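You operate a simulated robot arm through the tools that you are given. There is no shell and no other tool.

Carry out the task below with a simulated robot arm. There is one attempt and no reset: what you move stays moved.

Task
Connect both hose ends, black to the orange-neck bottle, switch the grey analyser on and push RINSE.
Fine: the blue hose end goes into the white-neck bottle; push once; leave the analyser on and the lower drawer open; the rest stays.

The check looks at the end state, three seconds after you hand in, the way a careful person would. Anything else that was tipped, shoved, dropped, spilled or broken makes it a failure.

Robot
A 7-joint arm with a fingered hand, fixed in place. Base frame: the origin is on the floor under the middle of its stand, x ahead of it, y to its left, z up; the work surface is at about z = 452. Readings come in mm, degrees, newtons and seconds.
With the tool pointing down near the work surface it reaches from about 100 to 740 mm from the base axis. Its first joint turns from -166.0 to 166.0 degrees. Payload 4.9 kg.
The tool frame sits at the grasp point between the pads (the TCP): z along the fingers, y along the line on which they close. The tips reach 32 mm beyond it. The gripper opens to 192 mm; its body begins 89 mm behind the TCP. The gripper is a hand of 3 fingers: y runs from the thumb to the fingers, the wrist lies at [0, 0, -267] in the tool frame.
Orientation is that of the tool frame in the base frame, as a unit quaternion [x, y, z, w]. With the fingers straight down and closing along the base's y, the tool's x points along the base's -x, its y along +y and its z along -z.

Tools
- The arm moves only by the tool arm_command. Its argument "plan" is a list of rows, each a list of 6 numbers: the shift along the base's x, y, z in cm, then the turn, a rotation vector about the base's x, y, z in degrees. In form: [[tx, ty, tz, wx, wy, wz], ...]. A call has 1 to 20 rows; each row is the pose to reach, as a shift and turn from the pose commanded when the call began. Rows are played at 5 a second. More than 50 mm and 8.6 degrees between two rows, and nothing of the call is played. A pose out of reach is approached as far as the arm can. The call stops where the force on the tool passes 40 N (or 10 N more than at its start, if that is more) or the arm is blocked; 0.2 s more then pass. In this call time passes only in rows, and 0.2 s behind the last. It gives the time, the measured TCP pose, the force on the tool (base axes), the opening and the grip force at its end, in the units of the frame above (readings bear some noise), with the torque about the TCP (base axes, N m) and any sound that the robot's microphone picked up.
- Cameras (640 x 400 px; columns grow to the right, rows downward): "scene" is fixed at [221.4, 652.4, 1355.7]; the picture's right is [-0.74, -0.67, 0.00], its down [-0.35, 0.38, -0.86] and it looks along [0.58, -0.63, -0.51] (base axes); focal length 217 px, centre (320, 200). "wrist" rides on the gripper at [80, -46, -113] in the tool frame; the picture's right is [0.50, 0.87, 0.00], its down [-0.67, 0.39, -0.63] and it looks along [-0.55, 0.32, 0.78] (tool axes); focal length 226 px, centre (320, 200). There is no depth. A picture from a camera that has moved, and an enlarged one, comes with that camera's place and axes in the base frame and with its lens.
- camera(camera): a new picture of that camera. The clock stands still meanwhile.
- set_fingers(finger1, finger2, thumb_bend): sets how far each is bent, from 0 (flat) to 100 (curled in); at 30 the hand is open as for a grip, at 70 the pads meet at the TCP. One left out holds its place. A second passes; each finger stops where it meets its share of the squeeze, and holds until it gets a number again. It is the only way to open and close the hand. It gives what a move gives, with no picture; readings hold the bend of each and the force on the fingers (four entries, about 0 where the hand has none), thumb and palm.
- close_up(camera, box): a new picture of the part [left, top, right, bottom] of that camera's present view, enlarged. The clock stands still meanwhile.
- hand_in(): hands the job in; it is judged then, once.

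Places have to be worked out from the pictures, the camera data and where the tool is seen. Open the gripper and draw the arm clear of the work before you hand the job in, unless the task says otherwise.

The tools are called after "Request:" by a JSON object that holds its "fn" and its "kwargs". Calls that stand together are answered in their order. arm_command: Moves the arm, as the interface text tells. Its arguments: {"type":"object","properties":{"plan":{"type":"array"}},"required":["plan"]} The other tools are called the same way: set_fingers (finger1, finger2, thumb_bend) moves the fingers one by one; camera (camera) takes a picture; close_up (camera, box) takes an enlarged picture of a part of a camera's view; hand_in () hands the job in.

At the start:

```text
time: 0.0
tool_pos: [440.0, -148.7, 1266.5]
ee_rot: [0.0, 1.0, 0.0, 0.0]
contact_force: [1.0, 0.3, 0.3]
moment: [0.02, 0.02, 0.02]
opening: 191.9
gripper_force: 0.1
shape: jaw
bend: [30.0, 30.0, 30.0]
finger forces: [0.1, 0.0, 0.1, 0.0, 0.1, 0.0]
```

scene: 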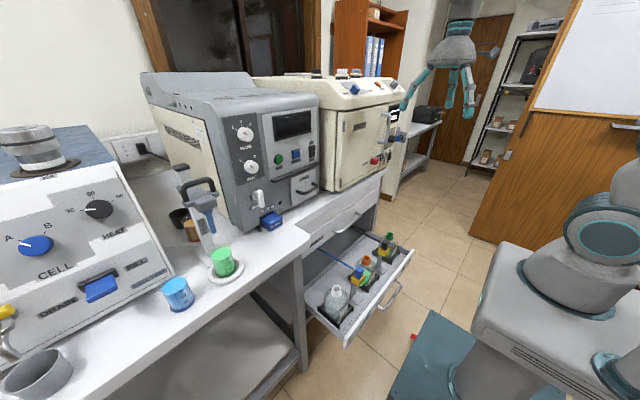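
wrist: 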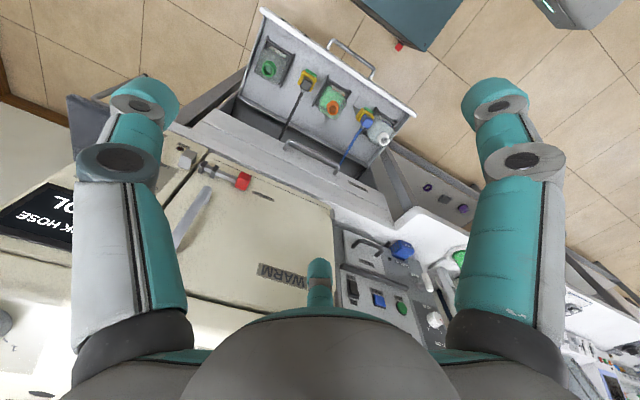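

I start by looking closely at the drawer with the bottles and at the grey analyser's front panel.

Request:
{"fn": "close_up", "kwargs": {"camera": "scene", "box": [290, 210, 430, 350]}}

Request:
{"fn": "close_up", "kwargs": {"camera": "scene", "box": [210, 80, 350, 240]}}

Request:
{"fn": "close_up", "kwargs": {"camera": "wrist", "box": [220, 0, 420, 180]}}

Request:
{"fn": "close_up", "kwargs": {"camera": "scene", "box": [310, 60, 430, 190]}}

```text
2.86 times, centred on (360, 280) of scene
camera zoom: at [221.4, 652.4, 1355.7], right [-0.74, -0.67, 0.0], down [-0.35, 0.38, -0.86], along [0.58, -0.63, -0.51], focal length 621 px, centre (206, -29)
```

zoom: 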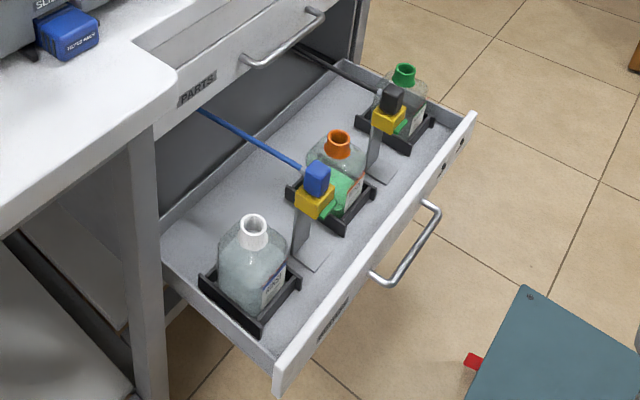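

```text
2.50 times, centred on (280, 160) of scene
camera zoom: at [221.4, 652.4, 1355.7], right [-0.74, -0.67, 0.0], down [-0.35, 0.38, -0.86], along [0.58, -0.63, -0.51], focal length 543 px, centre (420, 300)
```

zoom: 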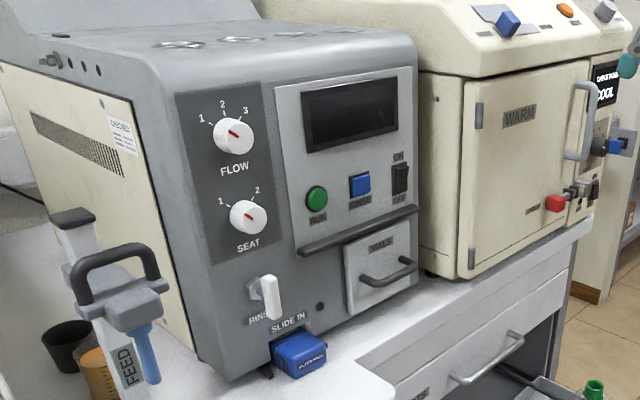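

```text
2.22 times, centred on (320, 90) of wrist
camera zoom: at [360.6, -195.1, 1380.2], right [-0.5, 0.87, 0.0], down [0.67, 0.39, 0.63], along [0.55, 0.32, -0.78], focal length 502 px, centre (320, 444)
```

zoom: 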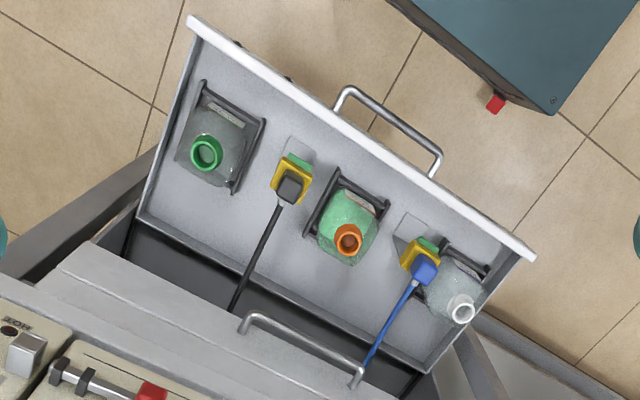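

```text
3.08 times, centred on (370, 125) of scene
camera zoom: at [221.4, 652.4, 1355.7], right [-0.74, -0.67, 0.0], down [-0.35, 0.38, -0.86], along [0.58, -0.63, -0.51], focal length 669 px, centre (166, 431)
```

zoom: 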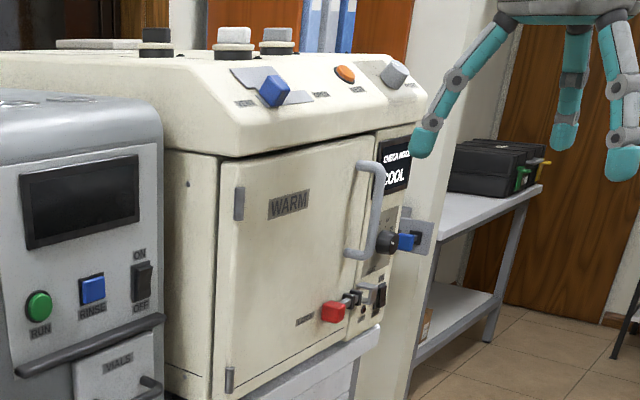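

The two views give a first fix of the bottles (white neck about [552, 179, 606]). I zoom in further on the hose ends, their stands and the front panel to learn how they are built.

Request:
{"fn": "close_up", "kwargs": {"camera": "scene", "box": [330, 225, 400, 285]}}

Request:
{"fn": "close_up", "kwargs": {"camera": "wrist", "box": [330, 90, 410, 160]}}

Request:
{"fn": "close_up", "kwargs": {"camera": "wrist", "box": [280, 55, 360, 125]}}

Request:
{"fn": "close_up", "kwargs": {"camera": "scene", "box": [262, 130, 332, 190]}}

Request:
{"fn": "close_up", "kwargs": {"camera": "scene", "box": [230, 175, 330, 235]}}

Request:
{"fn": "close_up", "kwargs": {"camera": "wrist", "box": [320, 210, 480, 350]}}

```text
6.67 times, centred on (365, 255) of scene
camera zoom: at [221.4, 652.4, 1355.7], right [-0.74, -0.67, 0.0], down [-0.35, 0.38, -0.86], along [0.58, -0.63, -0.51], focal length 1449 px, centre (20, -167)
```

zoom: 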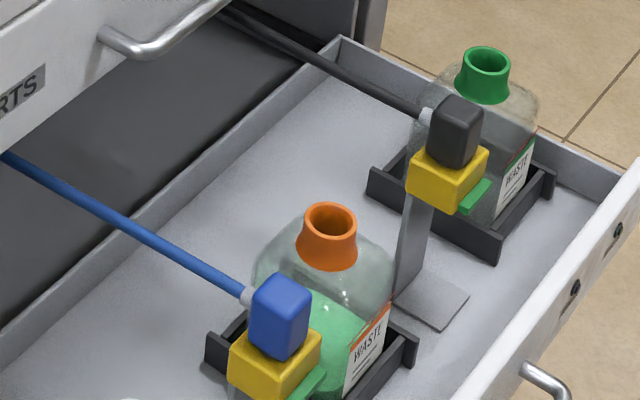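

```text
5.71 times, centred on (370, 125) of wrist
camera zoom: at [360.6, -195.1, 1380.2], right [-0.5, 0.87, 0.0], down [0.67, 0.39, 0.63], along [0.55, 0.32, -0.78], focal length 1292 px, centre (34, 629)
```

zoom: 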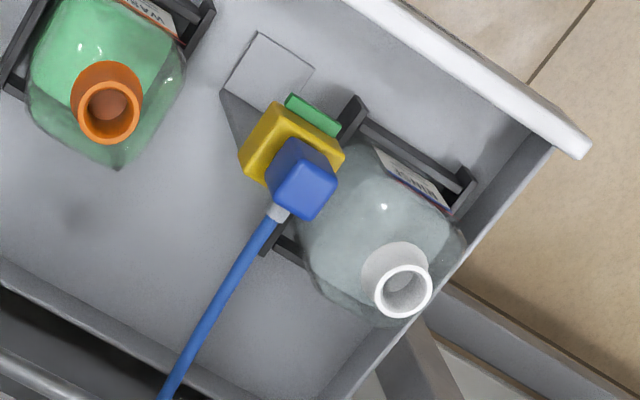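

```text
5.71 times, centred on (320, 90) of wrist
camera zoom: at [360.6, -195.1, 1380.2], right [-0.5, 0.87, 0.0], down [0.67, 0.39, 0.63], along [0.55, 0.32, -0.78], focal length 1292 px, centre (320, 829)
```

zoom: 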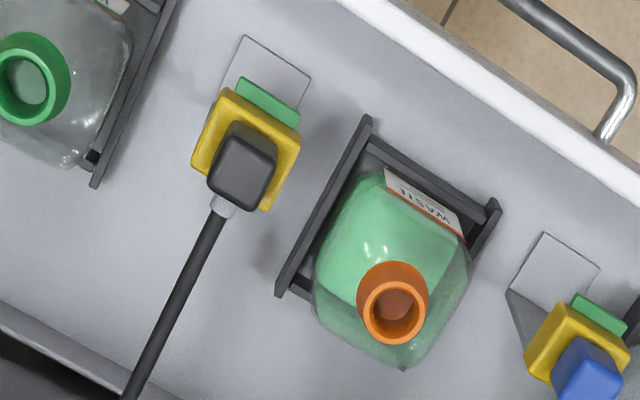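

```text
6.67 times, centred on (297, 160) of scene
camera zoom: at [221.4, 652.4, 1355.7], right [-0.74, -0.67, 0.0], down [-0.35, 0.38, -0.86], along [0.58, -0.63, -0.51], focal length 1449 px, centre (473, 467)
```

zoom: 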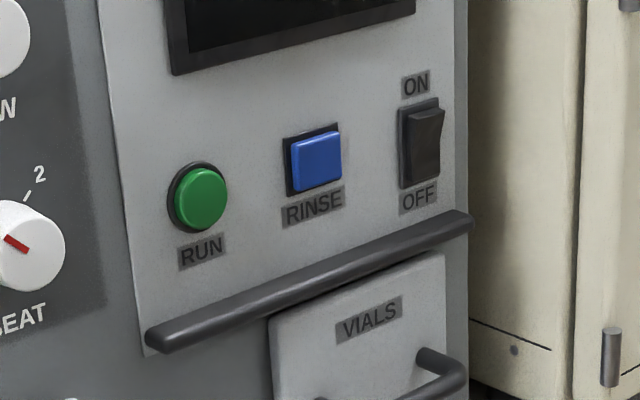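

```text
6.40 times, centred on (280, 205) of scene
camera zoom: at [221.4, 652.4, 1355.7], right [-0.74, -0.67, 0.0], down [-0.35, 0.38, -0.86], along [0.58, -0.63, -0.51], focal length 1391 px, centre (576, 168)
```

zoom: 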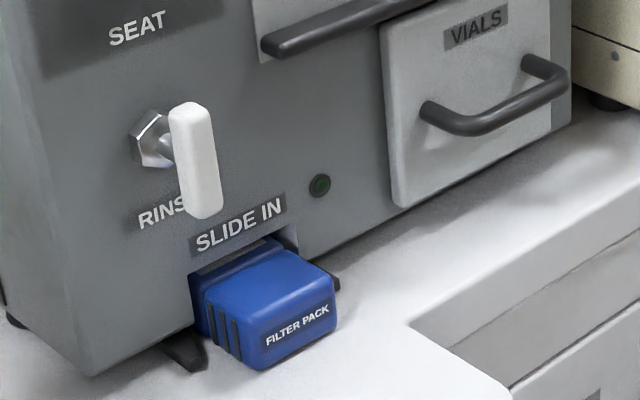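

```text
2.86 times, centred on (400, 280) of wrist
camera zoom: at [360.6, -195.1, 1380.2], right [-0.5, 0.87, 0.0], down [0.67, 0.39, 0.63], along [0.55, 0.32, -0.78], focal length 646 px, centre (91, -29)
```

zoom: 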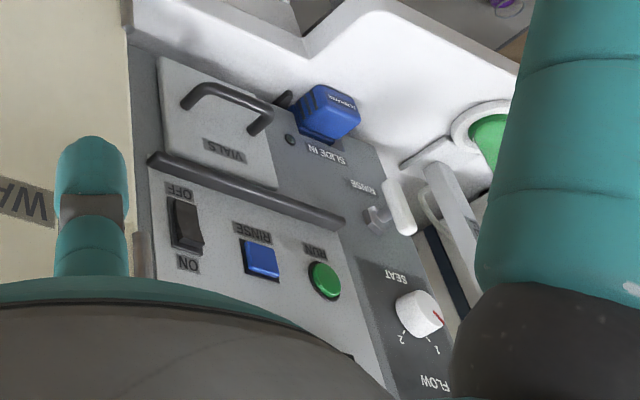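

The panel works out to lie in the plane x ≈ 748 (rocker y ≈ 118, RINSE y ≈ 191, RUN y ≈ 264, z ≈ 1110), and the hose ends stand near [522, 78, 638] (blue) and [524, -153, 620] (black). I lower the hand over free space to look at the blue hose end from nearer.

Request:
{"fn": "arm_command", "kwargs": {"plan": [[-0.66, 1.38, -4.16, 0, 0, 0], [-1.32, 2.76, -8.32, 0, 0, 0], [-1.98, 4.14, -12.48, 0, 0, 0], [-2.64, 5.52, -16.64, 0, 0, 0], [-3.3, 6.9, -20.8, 0, 0, 0], [-3.96, 8.28, -24.96, 0, 0, 0], [-4.62, 9.66, -29.12, 0, 0, 0], [-5.28, 11.04, -33.28, 0, 0, 0], [-5.94, 12.42, -37.44, 0, 0, 0], [-6.6, 13.8, -41.6, 0, 0, 0]]}}

Request:
{"fn": "camera", "kwargs": {"camera": "wrist"}}

Request:
{"fn": "camera", "kwargs": {"camera": "scene"}}

```text
time: 2.2
tool_pos: [375.6, -11.9, 852.2]
ee_rot: [0.001, 1.0, 0.001, 0.001]
contact_force: [0.7, -0.5, -0.8]
moment: [-0.01, -0.01, -0.03]
opening: 191.8
gripper_force: 0.0
shape: jaw
bend: [30.0, 30.0, 30.0]
finger forces: [0.1, 0.0, 0.0, 0.0, 0.1, 0.0]
```

```text
taken
camera wrist: at [296.9, -56.6, 964.1], right [-0.5, 0.87, 0.0], down [0.67, 0.39, 0.63], along [0.55, 0.32, -0.77], focal length 226 px, centre (320, 200)
```

wrist: 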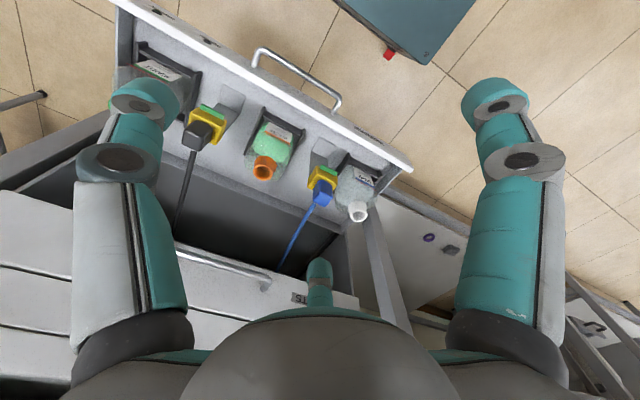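

```text
taken
```

scene: 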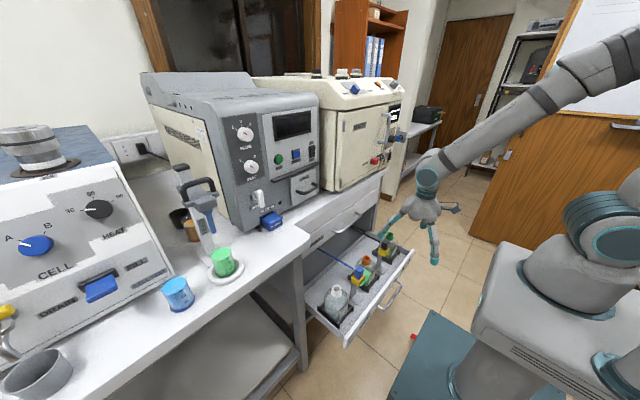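

The blue cap is close to the image centre as predicted. I take enlargements from this nearer position.

Request:
{"fn": "close_up", "kwargs": {"camera": "wrist", "box": [280, 140, 390, 240]}}

Request:
{"fn": "close_up", "kwargs": {"camera": "wrist", "box": [170, 80, 290, 200]}}

Request:
{"fn": "close_up", "kwargs": {"camera": "scene", "box": [330, 225, 410, 310]}}

```text
4.00 times, centred on (335, 190) of wrist
camera zoom: at [296.9, -56.6, 964.1], right [-0.5, 0.87, 0.0], down [0.67, 0.39, 0.63], along [0.55, 0.32, -0.77], focal length 904 px, centre (260, 240)
```

zoom: 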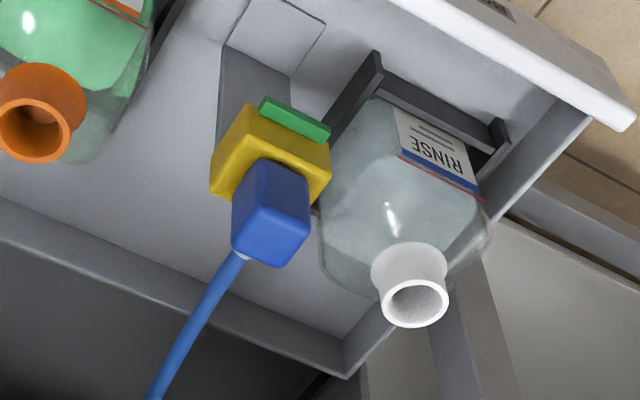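

```text
3.33 times, centred on (230, 140) of wrist
camera zoom: at [296.9, -56.6, 964.1], right [-0.5, 0.87, 0.0], down [0.67, 0.39, 0.63], along [0.55, 0.32, -0.77], focal length 754 px, centre (620, 400)
```

zoom: 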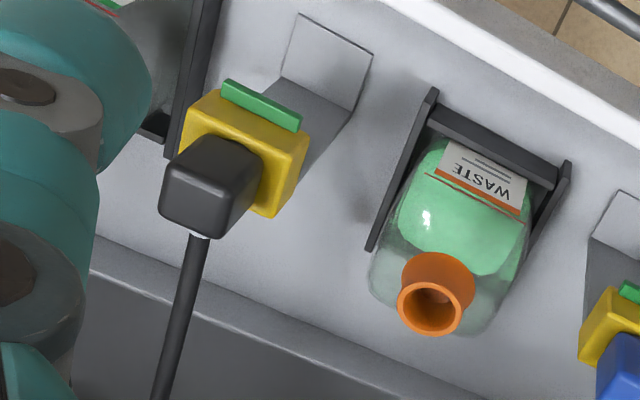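

```text
4.71 times, centred on (370, 268) of scene
camera zoom: at [221.4, 652.4, 1355.7], right [-0.74, -0.67, 0.0], down [-0.35, 0.38, -0.86], along [0.58, -0.63, -0.51], focal length 1022 px, centre (85, -118)
```

zoom: 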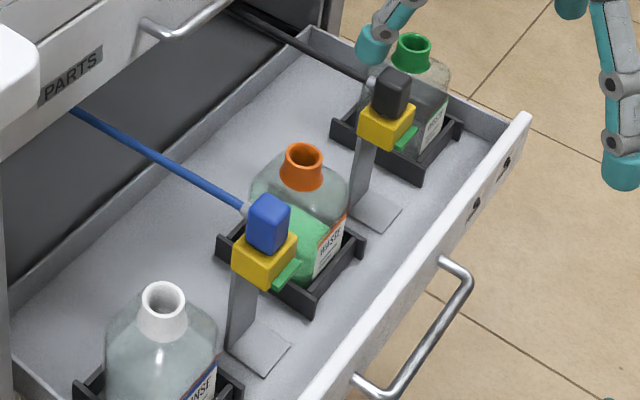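

I zoom tighter to measure the blue and black caps and the necks accurately.

Request:
{"fn": "close_up", "kwargs": {"camera": "wrist", "box": [305, 160, 345, 210]}}

Request:
{"fn": "close_up", "kwargs": {"camera": "wrist", "box": [180, 95, 230, 155]}}

Request:
{"fn": "close_up", "kwargs": {"camera": "scene", "box": [345, 255, 385, 290]}}

Request:
{"fn": "close_up", "kwargs": {"camera": "scene", "box": [375, 225, 415, 260]}}

```text
8.00 times, centred on (325, 185) of wrist
camera zoom: at [296.9, -56.6, 964.1], right [-0.5, 0.87, 0.0], down [0.67, 0.39, 0.63], along [0.55, 0.32, -0.77], focal length 1808 px, centre (280, 320)
```

zoom: 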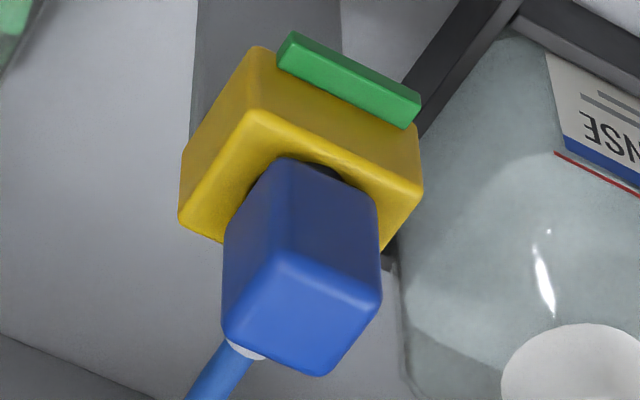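

```text
6.67 times, centred on (205, 125) of wrist
camera zoom: at [296.9, -56.6, 964.1], right [-0.5, 0.87, 0.0], down [0.67, 0.39, 0.63], along [0.55, 0.32, -0.77], focal length 1507 px, centre (1087, 700)
```

zoom: 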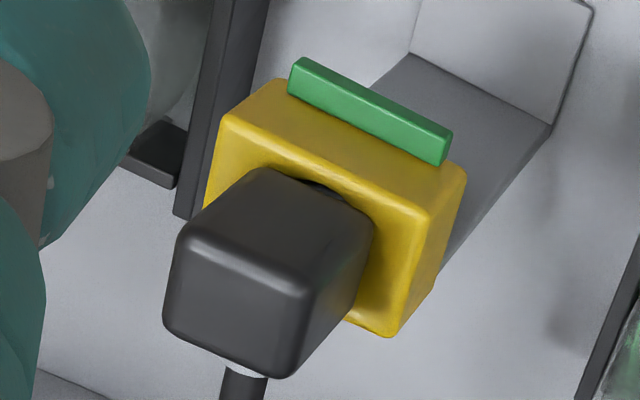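

```text
11.43 times, centred on (365, 272) of scene
camera zoom: at [221.4, 652.4, 1355.7], right [-0.74, -0.67, 0.0], down [-0.35, 0.38, -0.86], along [0.58, -0.63, -0.51], focal length 2483 px, centre (-194, -629)
```

zoom: 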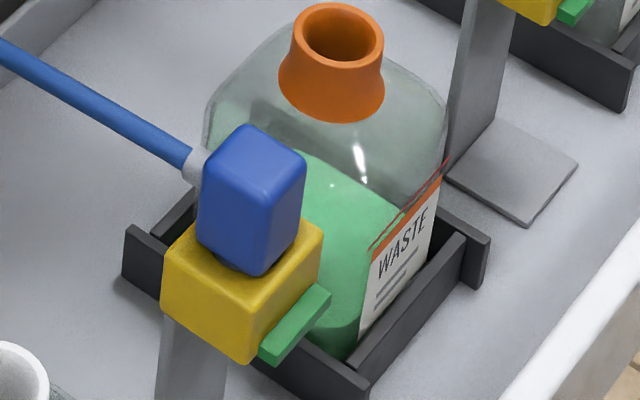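

```text
11.43 times, centred on (395, 242) of scene
camera zoom: at [221.4, 652.4, 1355.7], right [-0.74, -0.67, 0.0], down [-0.35, 0.38, -0.86], along [0.58, -0.63, -0.51], focal length 2483 px, centre (-537, -286)
```

zoom: 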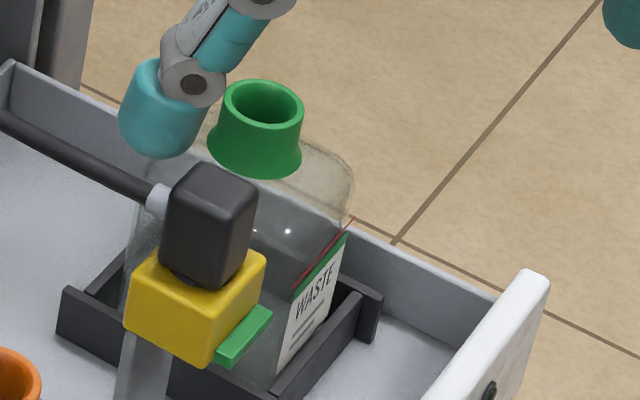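

Wrist views agree on: blue cap centre (517, 74.5) with top z ≈ 648, black cap (516.5, -150), white neck top (550, 188.5, 598), orange neck top (550.5, -34, 598); caps are ~24 mm square, aligned with the axes, hoses leaving toward +x. I turn the hand -90° about z (thumb toward me, fingers straddling the hose) while moving above the blue cap.

Request:
{"fn": "arm_command", "kwargs": {"plan": [[1.285, 0.785, -0.84, 0, 0, -8.18], [2.57, 1.57, -1.67, 0, 0, -16.36], [3.86, 2.36, -2.5, 0, 0, -24.55], [5.14, 3.14, -3.35, 0, 0, -32.73], [6.43, 3.93, -4.18, 0, 0, -40.9], [7.71, 4.71, -5.0, 0, 0, -49.1], [9.0, 5.5, -5.85, 0, 0, -57.27], [10.28, 6.28, -6.7, 0, 0, -65.45], [11.57, 7.07, -7.5, 0, 0, -73.64], [12.85, 7.85, -8.36, 0, 0, -81.8], [14.14, 8.64, -9.2, 0, 0, -90]]}}

Request:
{"fn": "camera", "kwargs": {"camera": "wrist"}}

Request:
{"fn": "camera", "kwargs": {"camera": "scene"}}

```text
time: 4.6
tool_pos: [515.7, 75.6, 760.0]
ee_rot: [0.709, 0.705, 0.0, 0.0]
contact_force: [0.6, -0.6, 0.3]
moment: [0.02, -0.01, -0.01]
opening: 191.9
gripper_force: 0.0
shape: jaw
bend: [30.0, 30.0, 30.0]
finger forces: [0.0, 0.1, 0.1, 0.1, 0.0, 0.0]
```

```text
taken
camera wrist: at [469.8, 154.5, 872.2], right [0.87, 0.5, 0.0], down [0.39, -0.67, 0.63], along [0.31, -0.55, -0.78], focal length 226 px, centre (320, 200)
```

wrist: 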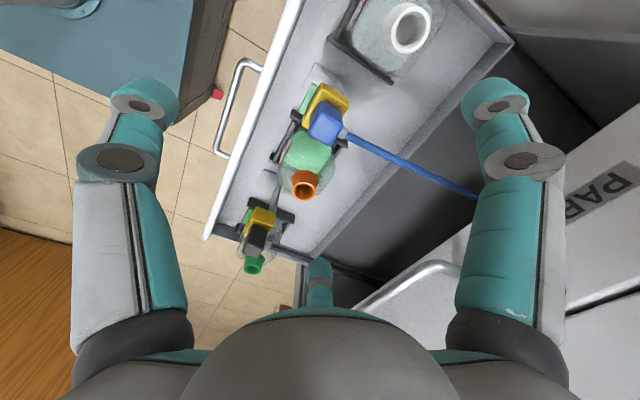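

```text
taken
```

scene: 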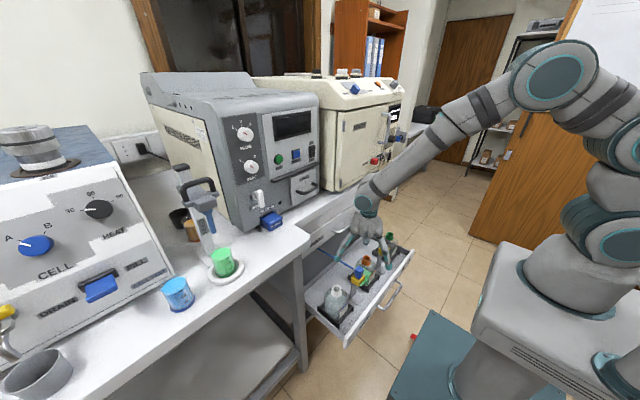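

The turned view gives another angle. I zoom to refine the cap, neck and yellow block places.

Request:
{"fn": "close_up", "kwargs": {"camera": "wrist", "box": [290, 70, 370, 150]}}

Request:
{"fn": "close_up", "kwargs": {"camera": "wrist", "box": [360, 0, 450, 80]}}

Request:
{"fn": "close_up", "kwargs": {"camera": "wrist", "box": [230, 140, 340, 280]}}

```text
5.00 times, centred on (330, 110) of wrist
camera zoom: at [469.8, 154.5, 872.2], right [0.87, 0.5, 0.0], down [0.39, -0.67, 0.63], along [0.31, -0.55, -0.78], focal length 1130 px, centre (270, 650)
```

zoom: 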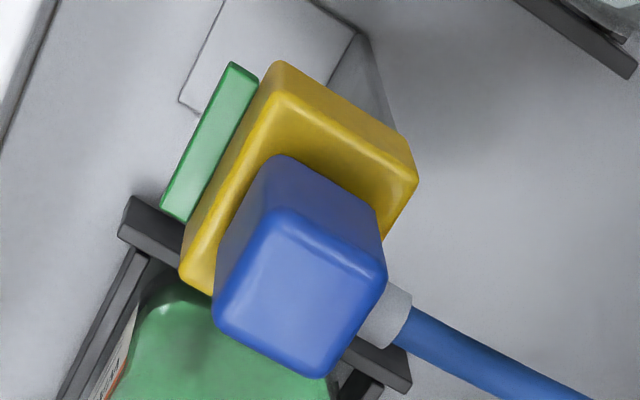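

```text
5.00 times, centred on (405, 40) of wrist
camera zoom: at [469.8, 154.5, 872.2], right [0.87, 0.5, 0.0], down [0.39, -0.67, 0.63], along [0.31, -0.55, -0.78], focal length 1130 px, centre (-105, 1000)
```

zoom: 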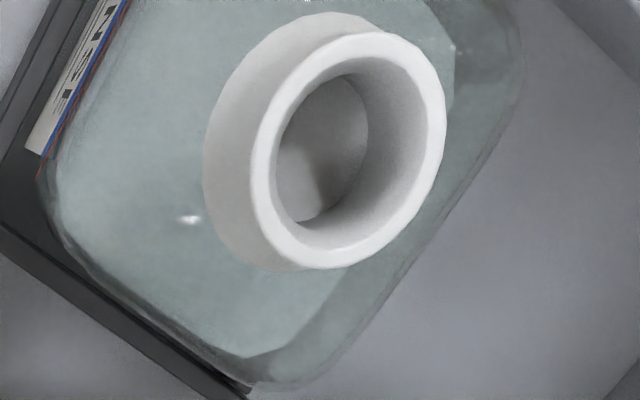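

```text
2.86 times, centred on (285, 210) of wrist
camera zoom: at [469.8, 154.5, 872.2], right [0.87, 0.5, 0.0], down [0.39, -0.67, 0.63], along [0.31, -0.55, -0.78], focal length 646 px, centre (420, 171)
```

zoom: 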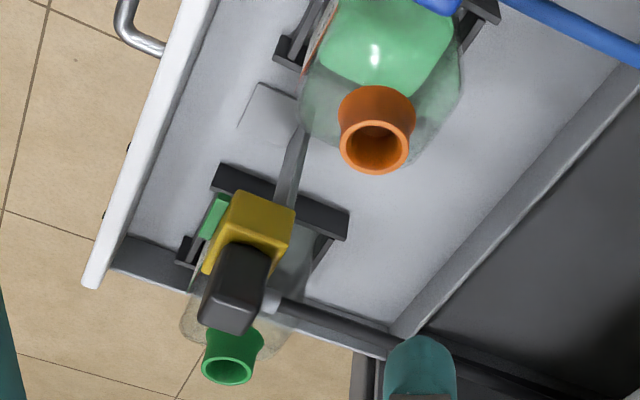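

The three wrist views agree best with the blue cap top centre at (521, 77.6, 640), white neck (550.5, 189, 598), orange neck (550.5, -35.5, 598). I half-close the fingers to see their shape before going down.

Request:
{"fn": "set_fingers", "kwargs": {"finger1": 52, "finger2": 52, "thumb_bend": 52}}

Request:
{"fn": "camera", "kwargs": {"camera": "wrist"}}

Request:
{"fn": "close_up", "kwargs": {"camera": "scene", "box": [320, 170, 420, 280]}}

```text
time: 5.6
tool_pos: [514.2, 75.6, 758.4]
ee_rot: [0.708, 0.706, 0.0, -0.001]
contact_force: [0.1, -0.3, -0.1]
moment: [0.01, 0.03, 0.01]
opening: 76.3
gripper_force: 0.1
shape: fingers
bend: [52.0, 52.0, 52.0]
finger forces: [0.0, 0.1, 0.0, 0.0, 0.0, 0.0]
```

```text
taken
camera wrist: at [469.6, 154.2, 872.4], right [0.87, 0.5, 0.0], down [0.39, -0.67, 0.63], along [0.32, -0.55, -0.78], focal length 226 px, centre (320, 200)
```

wrist: 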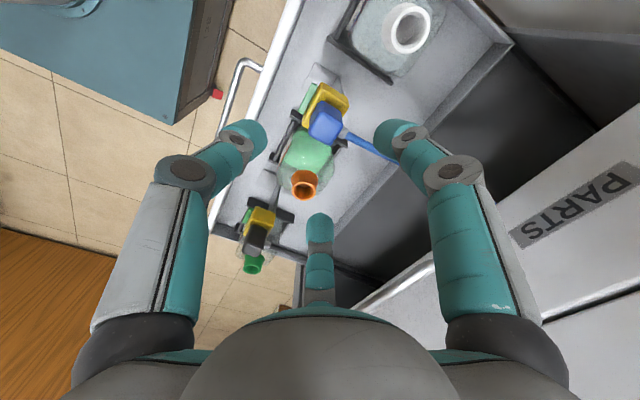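

```text
3.64 times, centred on (370, 225) of scene
camera zoom: at [221.4, 652.4, 1355.7], right [-0.74, -0.67, 0.0], down [-0.35, 0.38, -0.86], along [0.58, -0.63, -0.51], focal length 790 px, centre (138, 109)
```

zoom: 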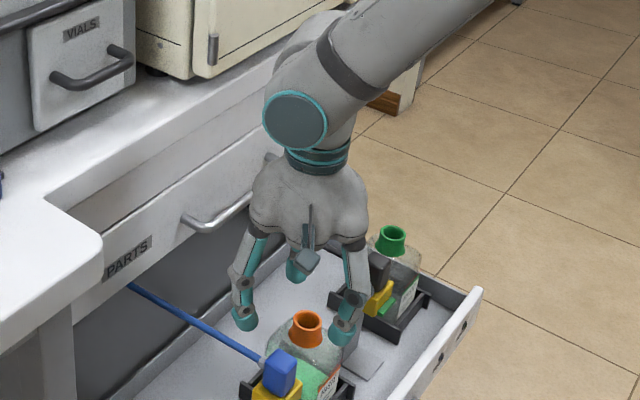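

Fingers at 52 give a 76 mm opening, enough clearance around the 24 mm cap. I go down part-way to z ≈ 690, centred over the blue cap, and check the view.

Request:
{"fn": "arm_command", "kwargs": {"plan": [[0.2, 0.06, -1.5, 0, 0, 0], [0.4, 0.12, -3.0, 0, 0, 0], [0.56, 0.19, -4.5, 0, 0, 0], [0.56, 0.19, -6.0, 0, 0, 0], [0.56, 0.19, -6.85, 0, 0, 0]]}}

Request:
{"fn": "camera", "kwargs": {"camera": "wrist"}}

Request:
{"fn": "close_up", "kwargs": {"camera": "wrist", "box": [260, 80, 400, 220]}}

Request:
{"fn": "close_up", "kwargs": {"camera": "scene", "box": [320, 200, 400, 300]}}

```text
time: 6.8
tool_pos: [521.6, 77.3, 690.3]
ee_rot: [0.708, 0.706, 0.001, 0.0]
contact_force: [0.0, -0.1, -0.5]
moment: [-0.01, -0.02, 0.01]
opening: 76.1
gripper_force: 0.0
shape: fingers
bend: [52.0, 52.0, 52.0]
finger forces: [0.1, 0.1, 0.1, 0.0, 0.0, 0.1]
```

```text
taken
camera wrist: at [475.9, 156.6, 803.5], right [0.87, 0.5, 0.0], down [0.39, -0.67, 0.63], along [0.32, -0.55, -0.78], focal length 226 px, centre (320, 200)
```

wrist: 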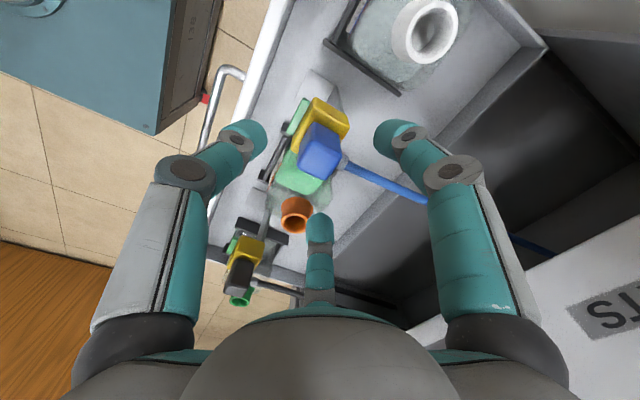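

```text
2.86 times, centred on (330, 150) of wrist
camera zoom: at [475.9, 156.6, 803.5], right [0.87, 0.5, 0.0], down [0.39, -0.67, 0.63], along [0.32, -0.55, -0.78], focal length 646 px, centre (291, 343)
```

zoom: 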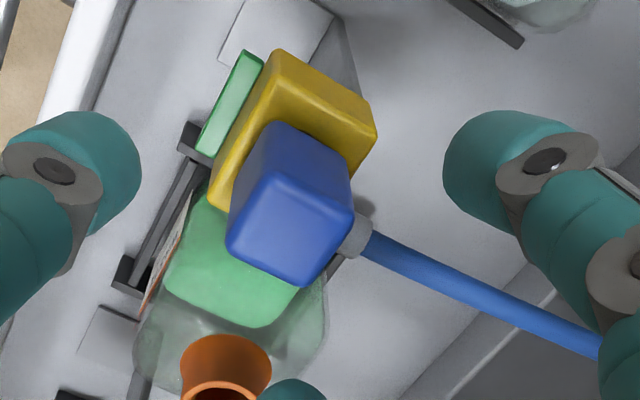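

```text
4.00 times, centred on (360, 250) of scene
camera zoom: at [221.4, 652.4, 1355.7], right [-0.74, -0.67, 0.0], down [-0.35, 0.38, -0.86], along [0.58, -0.63, -0.51], focal length 869 px, centre (160, 0)
```

zoom: 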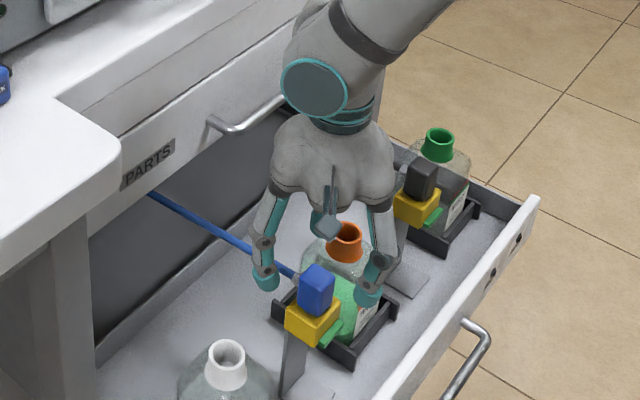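

The cap projects to (520.7, 78, 640), right under the TCP. I descend slowly to TCP z ≈ 645 so the tips stay just above the yellow block.

Request:
{"fn": "arm_command", "kwargs": {"plan": [[0, 0.02, -1.0, 0, 0, 0], [0, 0.03, -2.0, 0, 0, 0], [0, 0.03, -3.0, 0, 0, 0], [0, 0.03, -3.8, 0, 0, 0], [0, 0.03, -4.5, 0, 0, 0]]}}

Request:
{"fn": "close_up", "kwargs": {"camera": "wrist", "box": [240, 100, 400, 240]}}

Request:
{"fn": "close_up", "kwargs": {"camera": "scene", "box": [330, 230, 390, 300]}}

```text
time: 8.0
tool_pos: [521.0, 78.0, 644.6]
ee_rot: [0.708, 0.707, 0.0, 0.0]
contact_force: [0.0, -0.1, 0.2]
moment: [-0.01, -0.01, -0.03]
opening: 76.0
gripper_force: 0.1
shape: fingers
bend: [52.0, 52.0, 52.0]
finger forces: [0.0, 0.1, 0.0, 0.0, 0.0, 0.0]
```

```text
2.86 times, centred on (320, 170) of wrist
camera zoom: at [475.7, 156.6, 758.7], right [0.87, 0.5, 0.0], down [0.39, -0.67, 0.63], along [0.31, -0.55, -0.78], focal length 646 px, centre (320, 286)
```

zoom: 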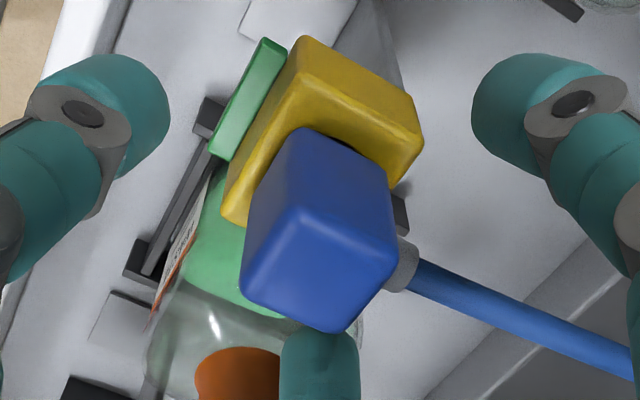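

```text
5.71 times, centred on (360, 265) of scene
camera zoom: at [221.4, 652.4, 1355.7], right [-0.74, -0.67, 0.0], down [-0.35, 0.38, -0.86], along [0.58, -0.63, -0.51], focal length 1242 px, centre (91, -171)
```

zoom: 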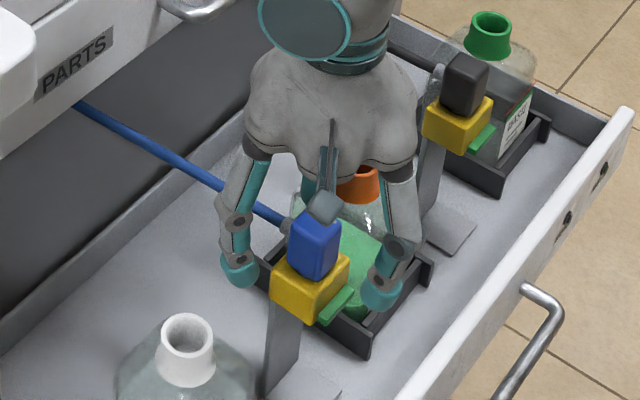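

No contact so far and the cap sits between the fingers. I close a little more (bend 60) and check the tips against the yellow block.

Request:
{"fn": "set_fingers", "kwargs": {"finger1": 60, "finger2": 60, "thumb_bend": 60}}

Request:
{"fn": "close_up", "kwargs": {"camera": "wrist", "box": [240, 100, 400, 240]}}

Request:
{"fn": "close_up", "kwargs": {"camera": "scene", "box": [330, 230, 390, 300]}}

```text
time: 9.0
tool_pos: [521.9, 77.3, 645.7]
ee_rot: [0.708, 0.706, 0.001, 0.001]
contact_force: [-0.7, -0.1, 0.3]
moment: [0.02, -0.02, 0.02]
opening: 42.5
gripper_force: 0.1
shape: fingers
bend: [60.0, 60.0, 60.0]
finger forces: [0.1, 0.1, 0.0, 0.0, 0.0, 0.0]
```

```text
2.86 times, centred on (320, 170) of wrist
camera zoom: at [475.8, 156.7, 758.9], right [0.87, 0.5, 0.0], down [0.39, -0.67, 0.63], along [0.32, -0.55, -0.78], focal length 646 px, centre (320, 286)
```

zoom: 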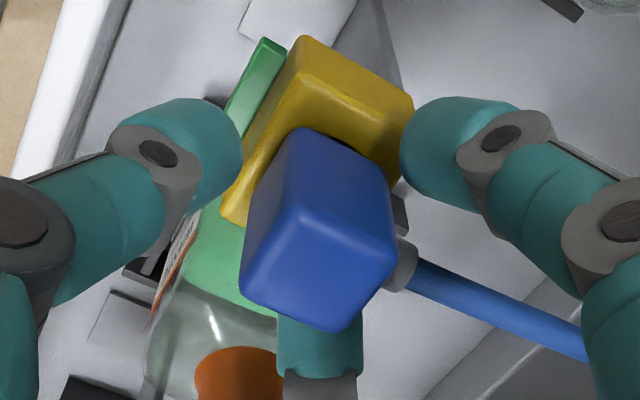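

```text
5.71 times, centred on (360, 265) of scene
camera zoom: at [221.4, 652.4, 1355.7], right [-0.74, -0.67, 0.0], down [-0.35, 0.38, -0.86], along [0.58, -0.63, -0.51], focal length 1242 px, centre (91, -171)
```

zoom: 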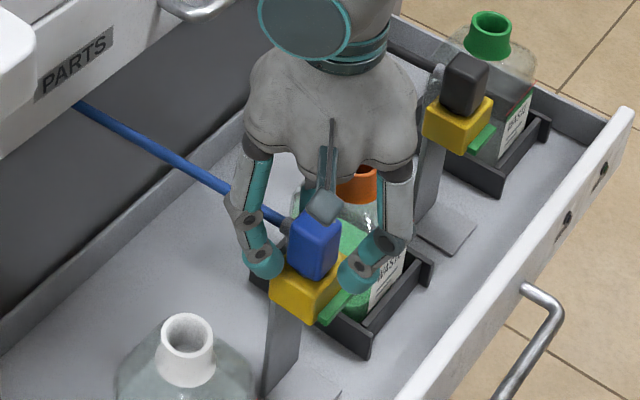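

The tips hang at about z ≈ 610, just above the yellow block's top, and are centred on the cap. I close onto the cap.

Request:
{"fn": "set_fingers", "kwargs": {"finger1": 72, "finger2": 72, "thumb_bend": 72}}

Request:
{"fn": "close_up", "kwargs": {"camera": "wrist", "box": [240, 100, 400, 240]}}

Request:
{"fn": "close_up", "kwargs": {"camera": "scene", "box": [340, 245, 380, 290]}}

```text
time: 10.0
tool_pos: [521.7, 76.6, 647.1]
ee_rot: [0.707, 0.707, 0.001, 0.0]
contact_force: [-1.5, 0.4, 0.6]
moment: [0.02, 0.05, -0.02]
opening: 23.1
gripper_force: 13.6
shape: fingers
bend: [63.0, 63.0, 67.0]
finger forces: [7.9, 8.0, 0.1, 0.0, 10.7, 0.1]
```

```text
2.86 times, centred on (320, 170) of wrist
camera zoom: at [475.8, 156.7, 758.9], right [0.87, 0.5, 0.0], down [0.39, -0.67, 0.63], along [0.32, -0.55, -0.78], focal length 646 px, centre (320, 286)
```

zoom: 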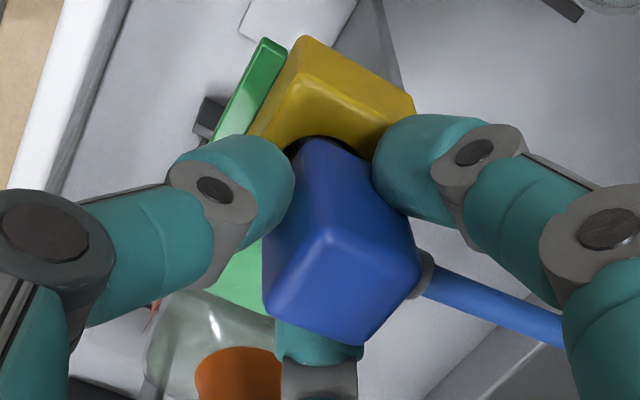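

```text
8.89 times, centred on (360, 268) of scene
camera zoom: at [221.4, 652.4, 1355.7], right [-0.74, -0.67, 0.0], down [-0.35, 0.38, -0.86], along [0.58, -0.63, -0.51], focal length 1931 px, centre (-36, -400)
```

zoom: 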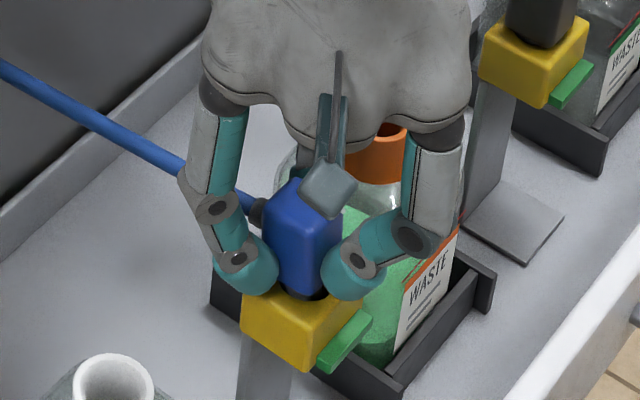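

The cap is gripped (8/8/11 N) and shifted slightly, so it seems loose in its holder. I lift by 1 cm in small steps and watch the force.

Request:
{"fn": "arm_command", "kwargs": {"plan": [[0, 0, 0.25, 0, 0, 0], [0, 0, 0.5, 0, 0, 0], [0, 0, 0.75, 0, 0, 0], [0, 0, 1.0, 0, 0, 0]]}}

Request:
{"fn": "close_up", "kwargs": {"camera": "wrist", "box": [240, 100, 400, 240]}}

Request:
{"fn": "close_up", "kwargs": {"camera": "scene", "box": [340, 245, 380, 290]}}

```text
time: 11.0
tool_pos: [522.3, 77.8, 656.6]
ee_rot: [0.708, 0.707, 0.0, 0.0]
contact_force: [0.2, -0.1, 0.1]
moment: [0.02, 0.02, -0.01]
opening: 23.4
gripper_force: 13.1
shape: fingers
bend: [63.0, 63.0, 67.0]
finger forces: [8.2, 8.2, 0.1, 0.0, 10.0, 0.0]
```

```text
2.86 times, centred on (320, 170) of wrist
camera zoom: at [476.8, 156.4, 769.1], right [0.87, 0.5, 0.0], down [0.39, -0.67, 0.63], along [0.32, -0.55, -0.78], focal length 646 px, centre (320, 286)
```

zoom: 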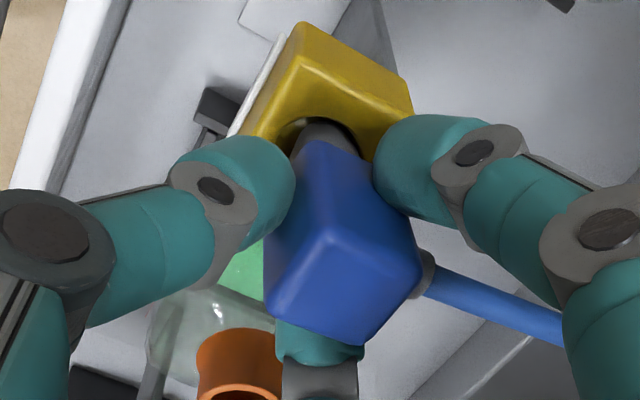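

```text
8.89 times, centred on (360, 268) of scene
camera zoom: at [221.4, 652.4, 1355.7], right [-0.74, -0.67, 0.0], down [-0.35, 0.38, -0.86], along [0.58, -0.63, -0.51], focal length 1931 px, centre (-36, -400)
```

zoom: 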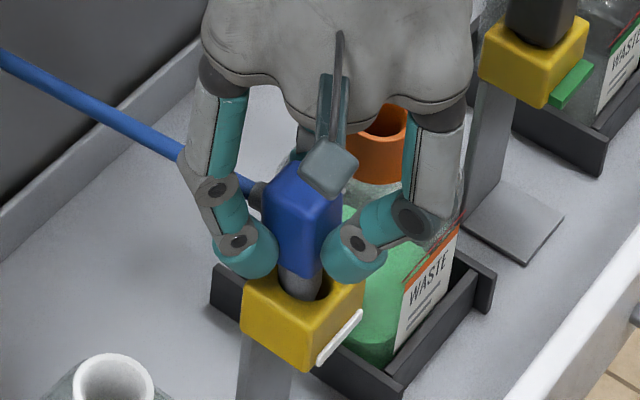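

It lifts freely – a grey plug shows under the cap, and the holder's tab changed from green to white (an empty-holder indicator). I lift further to get the plug fully out.

Request:
{"fn": "arm_command", "kwargs": {"plan": [[0, 0, 1.0, 0, 0, 0], [0, 0, 2.0, 0, 0, 0], [0, 0, 3.0, 0, 0, 0], [0, 0, 4.0, 0, 0, 0], [0, 0, 5.0, 0, 0, 0], [0, 0, 6.0, 0, 0, 0], [0, 0, 7.0, 0, 0, 0]]}}

Request:
{"fn": "camera", "kwargs": {"camera": "wrist"}}

Request:
{"fn": "close_up", "kwargs": {"camera": "wrist", "box": [240, 80, 400, 240]}}

Request:
{"fn": "close_up", "kwargs": {"camera": "scene", "box": [320, 220, 400, 300]}}

```text
time: 12.6
tool_pos: [520.9, 76.9, 725.4]
ee_rot: [0.707, 0.707, 0.0, 0.0]
contact_force: [0.6, 0.3, -0.3]
moment: [-0.01, 0.0, 0.03]
opening: 23.4
gripper_force: 12.9
shape: fingers
bend: [63.0, 63.0, 67.0]
finger forces: [8.3, 8.3, 0.0, 0.0, 9.9, 0.1]
```

```text
taken
camera wrist: at [475.8, 157.1, 839.6], right [0.87, 0.5, 0.0], down [0.39, -0.67, 0.63], along [0.32, -0.55, -0.78], focal length 226 px, centre (320, 200)
```

wrist: 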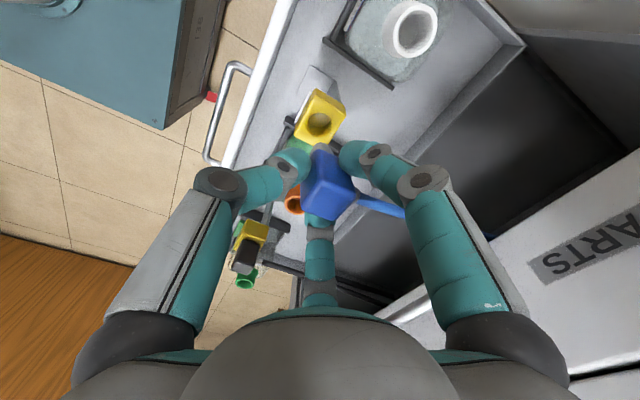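

```text
2.50 times, centred on (320, 160) of wrist
camera zoom: at [475.8, 157.1, 839.6], right [0.87, 0.5, 0.0], down [0.39, -0.67, 0.63], along [0.32, -0.55, -0.78], focal length 565 px, centre (320, 300)
```

zoom: 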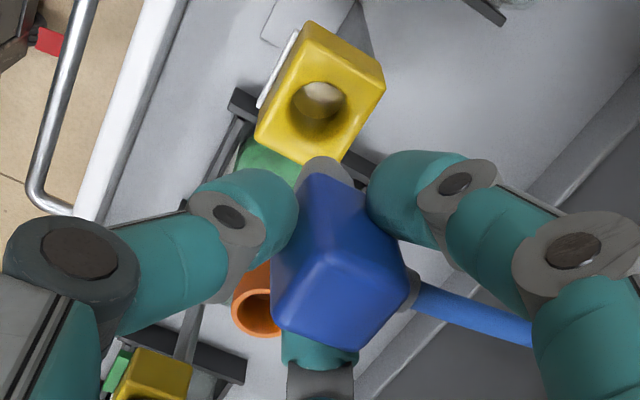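

```text
5.00 times, centred on (360, 260) of scene
camera zoom: at [221.4, 652.4, 1355.7], right [-0.74, -0.67, 0.0], down [-0.35, 0.38, -0.86], along [0.58, -0.63, -0.51], focal length 1086 px, centre (120, -100)
```

zoom: 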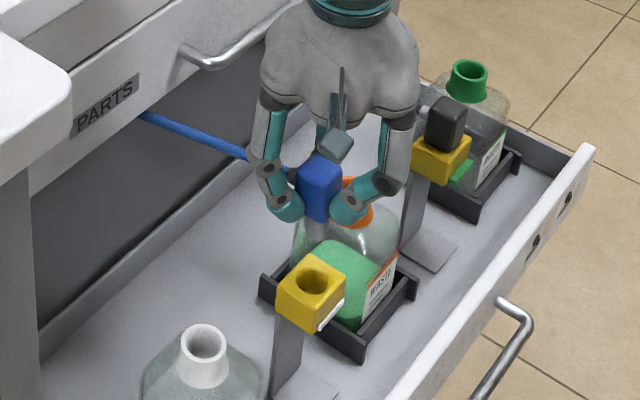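

The plug is out and the holder's round bore is visible. I zoom in to see how the cap and plug sit in the fingers (tilt, plug length).

Request:
{"fn": "close_up", "kwargs": {"camera": "wrist", "box": [290, 135, 360, 230]}}

Request:
{"fn": "close_up", "kwargs": {"camera": "scene", "box": [345, 240, 385, 280]}}

```text
4.21 times, centred on (325, 182) of wrist
camera zoom: at [475.8, 157.1, 839.6], right [0.87, 0.5, 0.0], down [0.39, -0.67, 0.63], along [0.32, -0.55, -0.78], focal length 952 px, centre (299, 274)
```

zoom: 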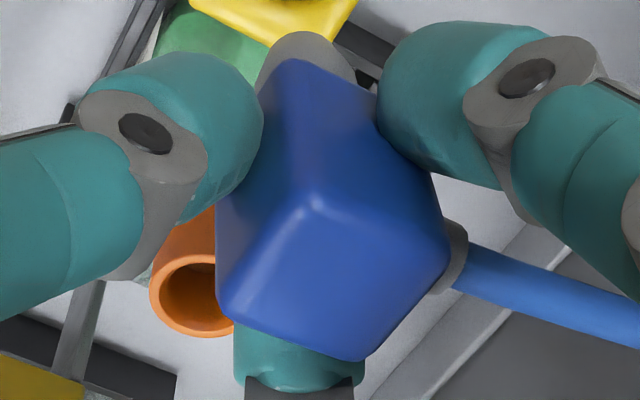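

```text
10.00 times, centred on (365, 260) of scene
camera zoom: at [221.4, 652.4, 1355.7], right [-0.74, -0.67, 0.0], down [-0.35, 0.38, -0.86], along [0.58, -0.63, -0.51], focal length 2173 px, centre (-130, -400)
```

zoom: 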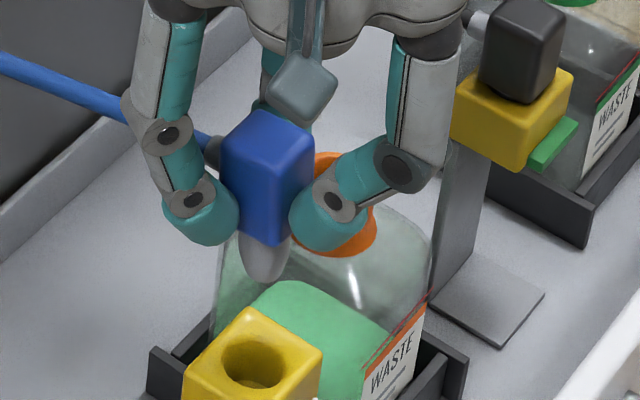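

In the grip the cap leans about 10° (top toward +x) and its axis sits ~8 mm to +x of the TCP; the plug is ~20 mm long, bottom near z 667, well above the neck (598). I carry it over the white-neck bottle while leaning the hand -10° about y to bring the plug upright.

Request:
{"fn": "arm_command", "kwargs": {"plan": [[0.3, 1.4, 0, 0, -1.5, 0], [0.6, 2.8, 0, 0, -3, 0], [0.9, 4.2, 0, 0, -4.5, 0], [1.2, 5.6, 0, 0, -6, 0], [1.5, 7.0, 0, 0, -7.5, 0], [1.8, 8.4, 0, 0, -9, 0], [2.0, 9.8, 0, 0, -10, 0], [2.1, 11.1, 0, 0, -10, 0]]}}

Request:
{"fn": "camera", "kwargs": {"camera": "wrist"}}

Request:
{"fn": "close_up", "kwargs": {"camera": "wrist", "box": [260, 100, 380, 240]}}

Request:
{"fn": "close_up", "kwargs": {"camera": "scene", "box": [315, 240, 375, 300]}}

```text
time: 14.4
tool_pos: [543.0, 190.5, 726.3]
ee_rot: [0.704, 0.704, 0.062, 0.062]
contact_force: [-0.8, -0.1, -1.1]
moment: [-0.03, 0.02, -0.01]
opening: 23.2
gripper_force: 13.1
shape: fingers
bend: [63.0, 63.0, 67.0]
finger forces: [8.3, 8.1, 0.0, 0.1, 9.8, 0.1]
```

```text
taken
camera wrist: at [478.8, 269.5, 829.6], right [0.85, 0.5, 0.15], down [0.27, -0.67, 0.69], along [0.45, -0.55, -0.71], focal length 226 px, centre (320, 200)
```

wrist: 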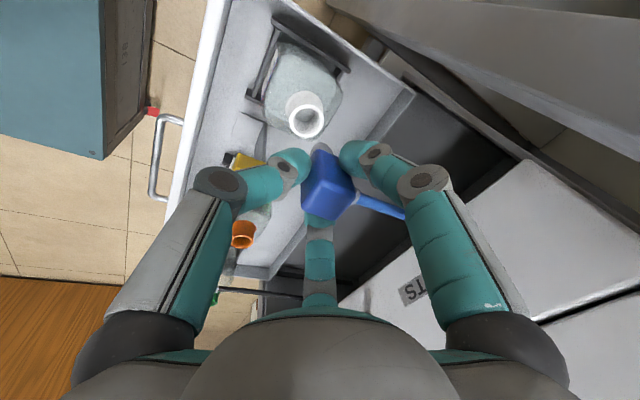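

```text
2.86 times, centred on (320, 170) of wrist
camera zoom: at [478.8, 269.5, 829.6], right [0.85, 0.5, 0.15], down [0.27, -0.67, 0.69], along [0.45, -0.55, -0.71], focal length 646 px, centre (320, 286)
```

zoom: 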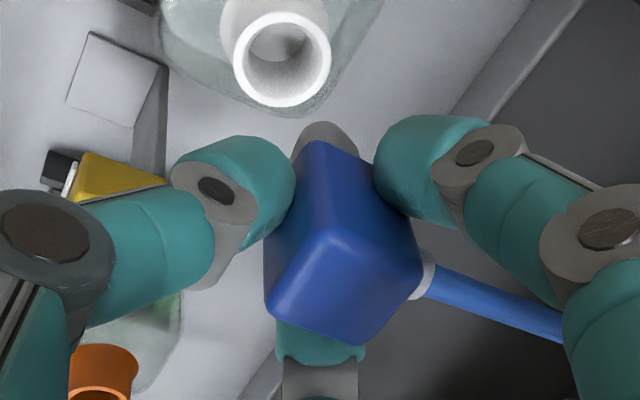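

```text
6.67 times, centred on (345, 270) of scene
camera zoom: at [221.4, 652.4, 1355.7], right [-0.74, -0.67, 0.0], down [-0.35, 0.38, -0.86], along [0.58, -0.63, -0.51], focal length 1449 px, centre (153, -267)
```

zoom: 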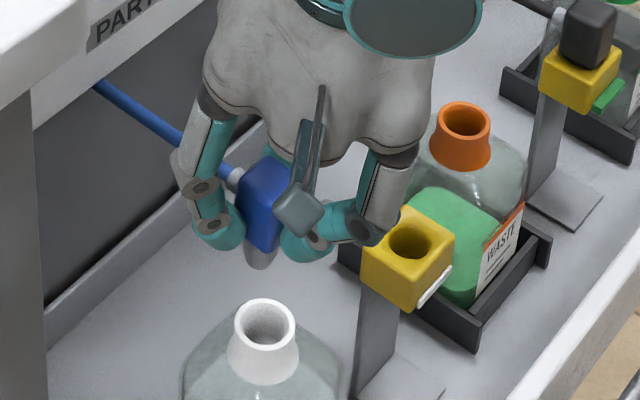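

The neck ring projects to (550.6, 188.3, 598), and the cap axis is now about (552, 188). I check the remaining lean of the plug in finer close-ups before lowering.

Request:
{"fn": "close_up", "kwargs": {"camera": "scene", "box": [340, 255, 370, 285]}}

Request:
{"fn": "close_up", "kwargs": {"camera": "wrist", "box": [295, 135, 360, 225]}}

```text
13.33 times, centred on (355, 270) of scene
camera zoom: at [221.4, 652.4, 1355.7], right [-0.74, -0.67, 0.0], down [-0.35, 0.38, -0.86], along [0.58, -0.63, -0.51], focal length 2897 px, centre (-147, -733)
```

zoom: 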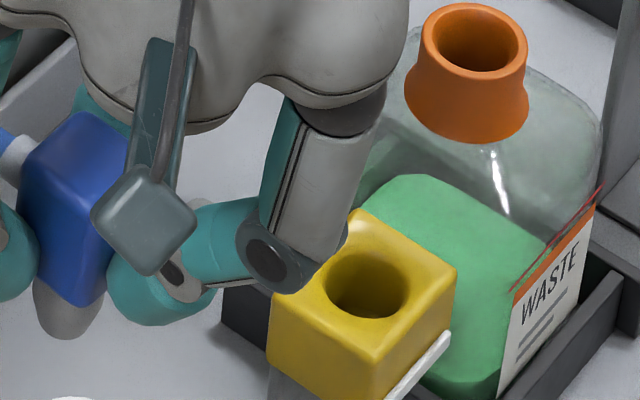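

```text
4.44 times, centred on (328, 180) of wrist
camera zoom: at [478.8, 269.5, 829.6], right [0.85, 0.5, 0.15], down [0.27, -0.67, 0.69], along [0.45, -0.55, -0.71], focal length 1005 px, centre (287, 289)
```

zoom: 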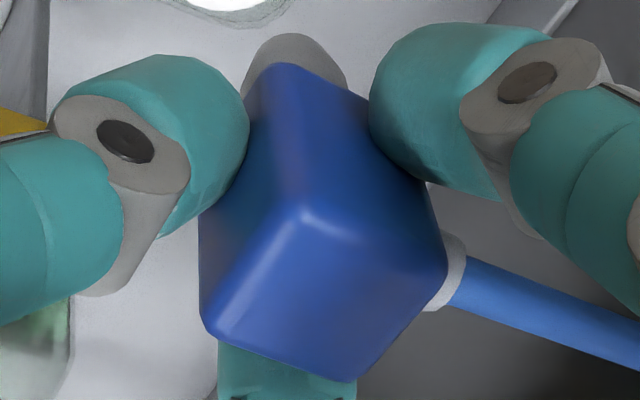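

I re-centre the scene close-up on the cap itself.

Request:
{"fn": "close_up", "kwargs": {"camera": "scene", "box": [320, 252, 356, 288]}}

```text
11.11 times, centred on (338, 270) of scene
camera zoom: at [221.4, 652.4, 1355.7], right [-0.74, -0.67, 0.0], down [-0.35, 0.38, -0.86], along [0.58, -0.63, -0.51], focal length 2414 px, centre (120, -578)
```

zoom: 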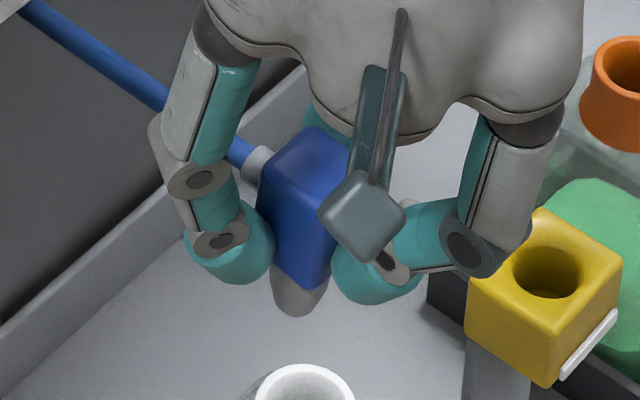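

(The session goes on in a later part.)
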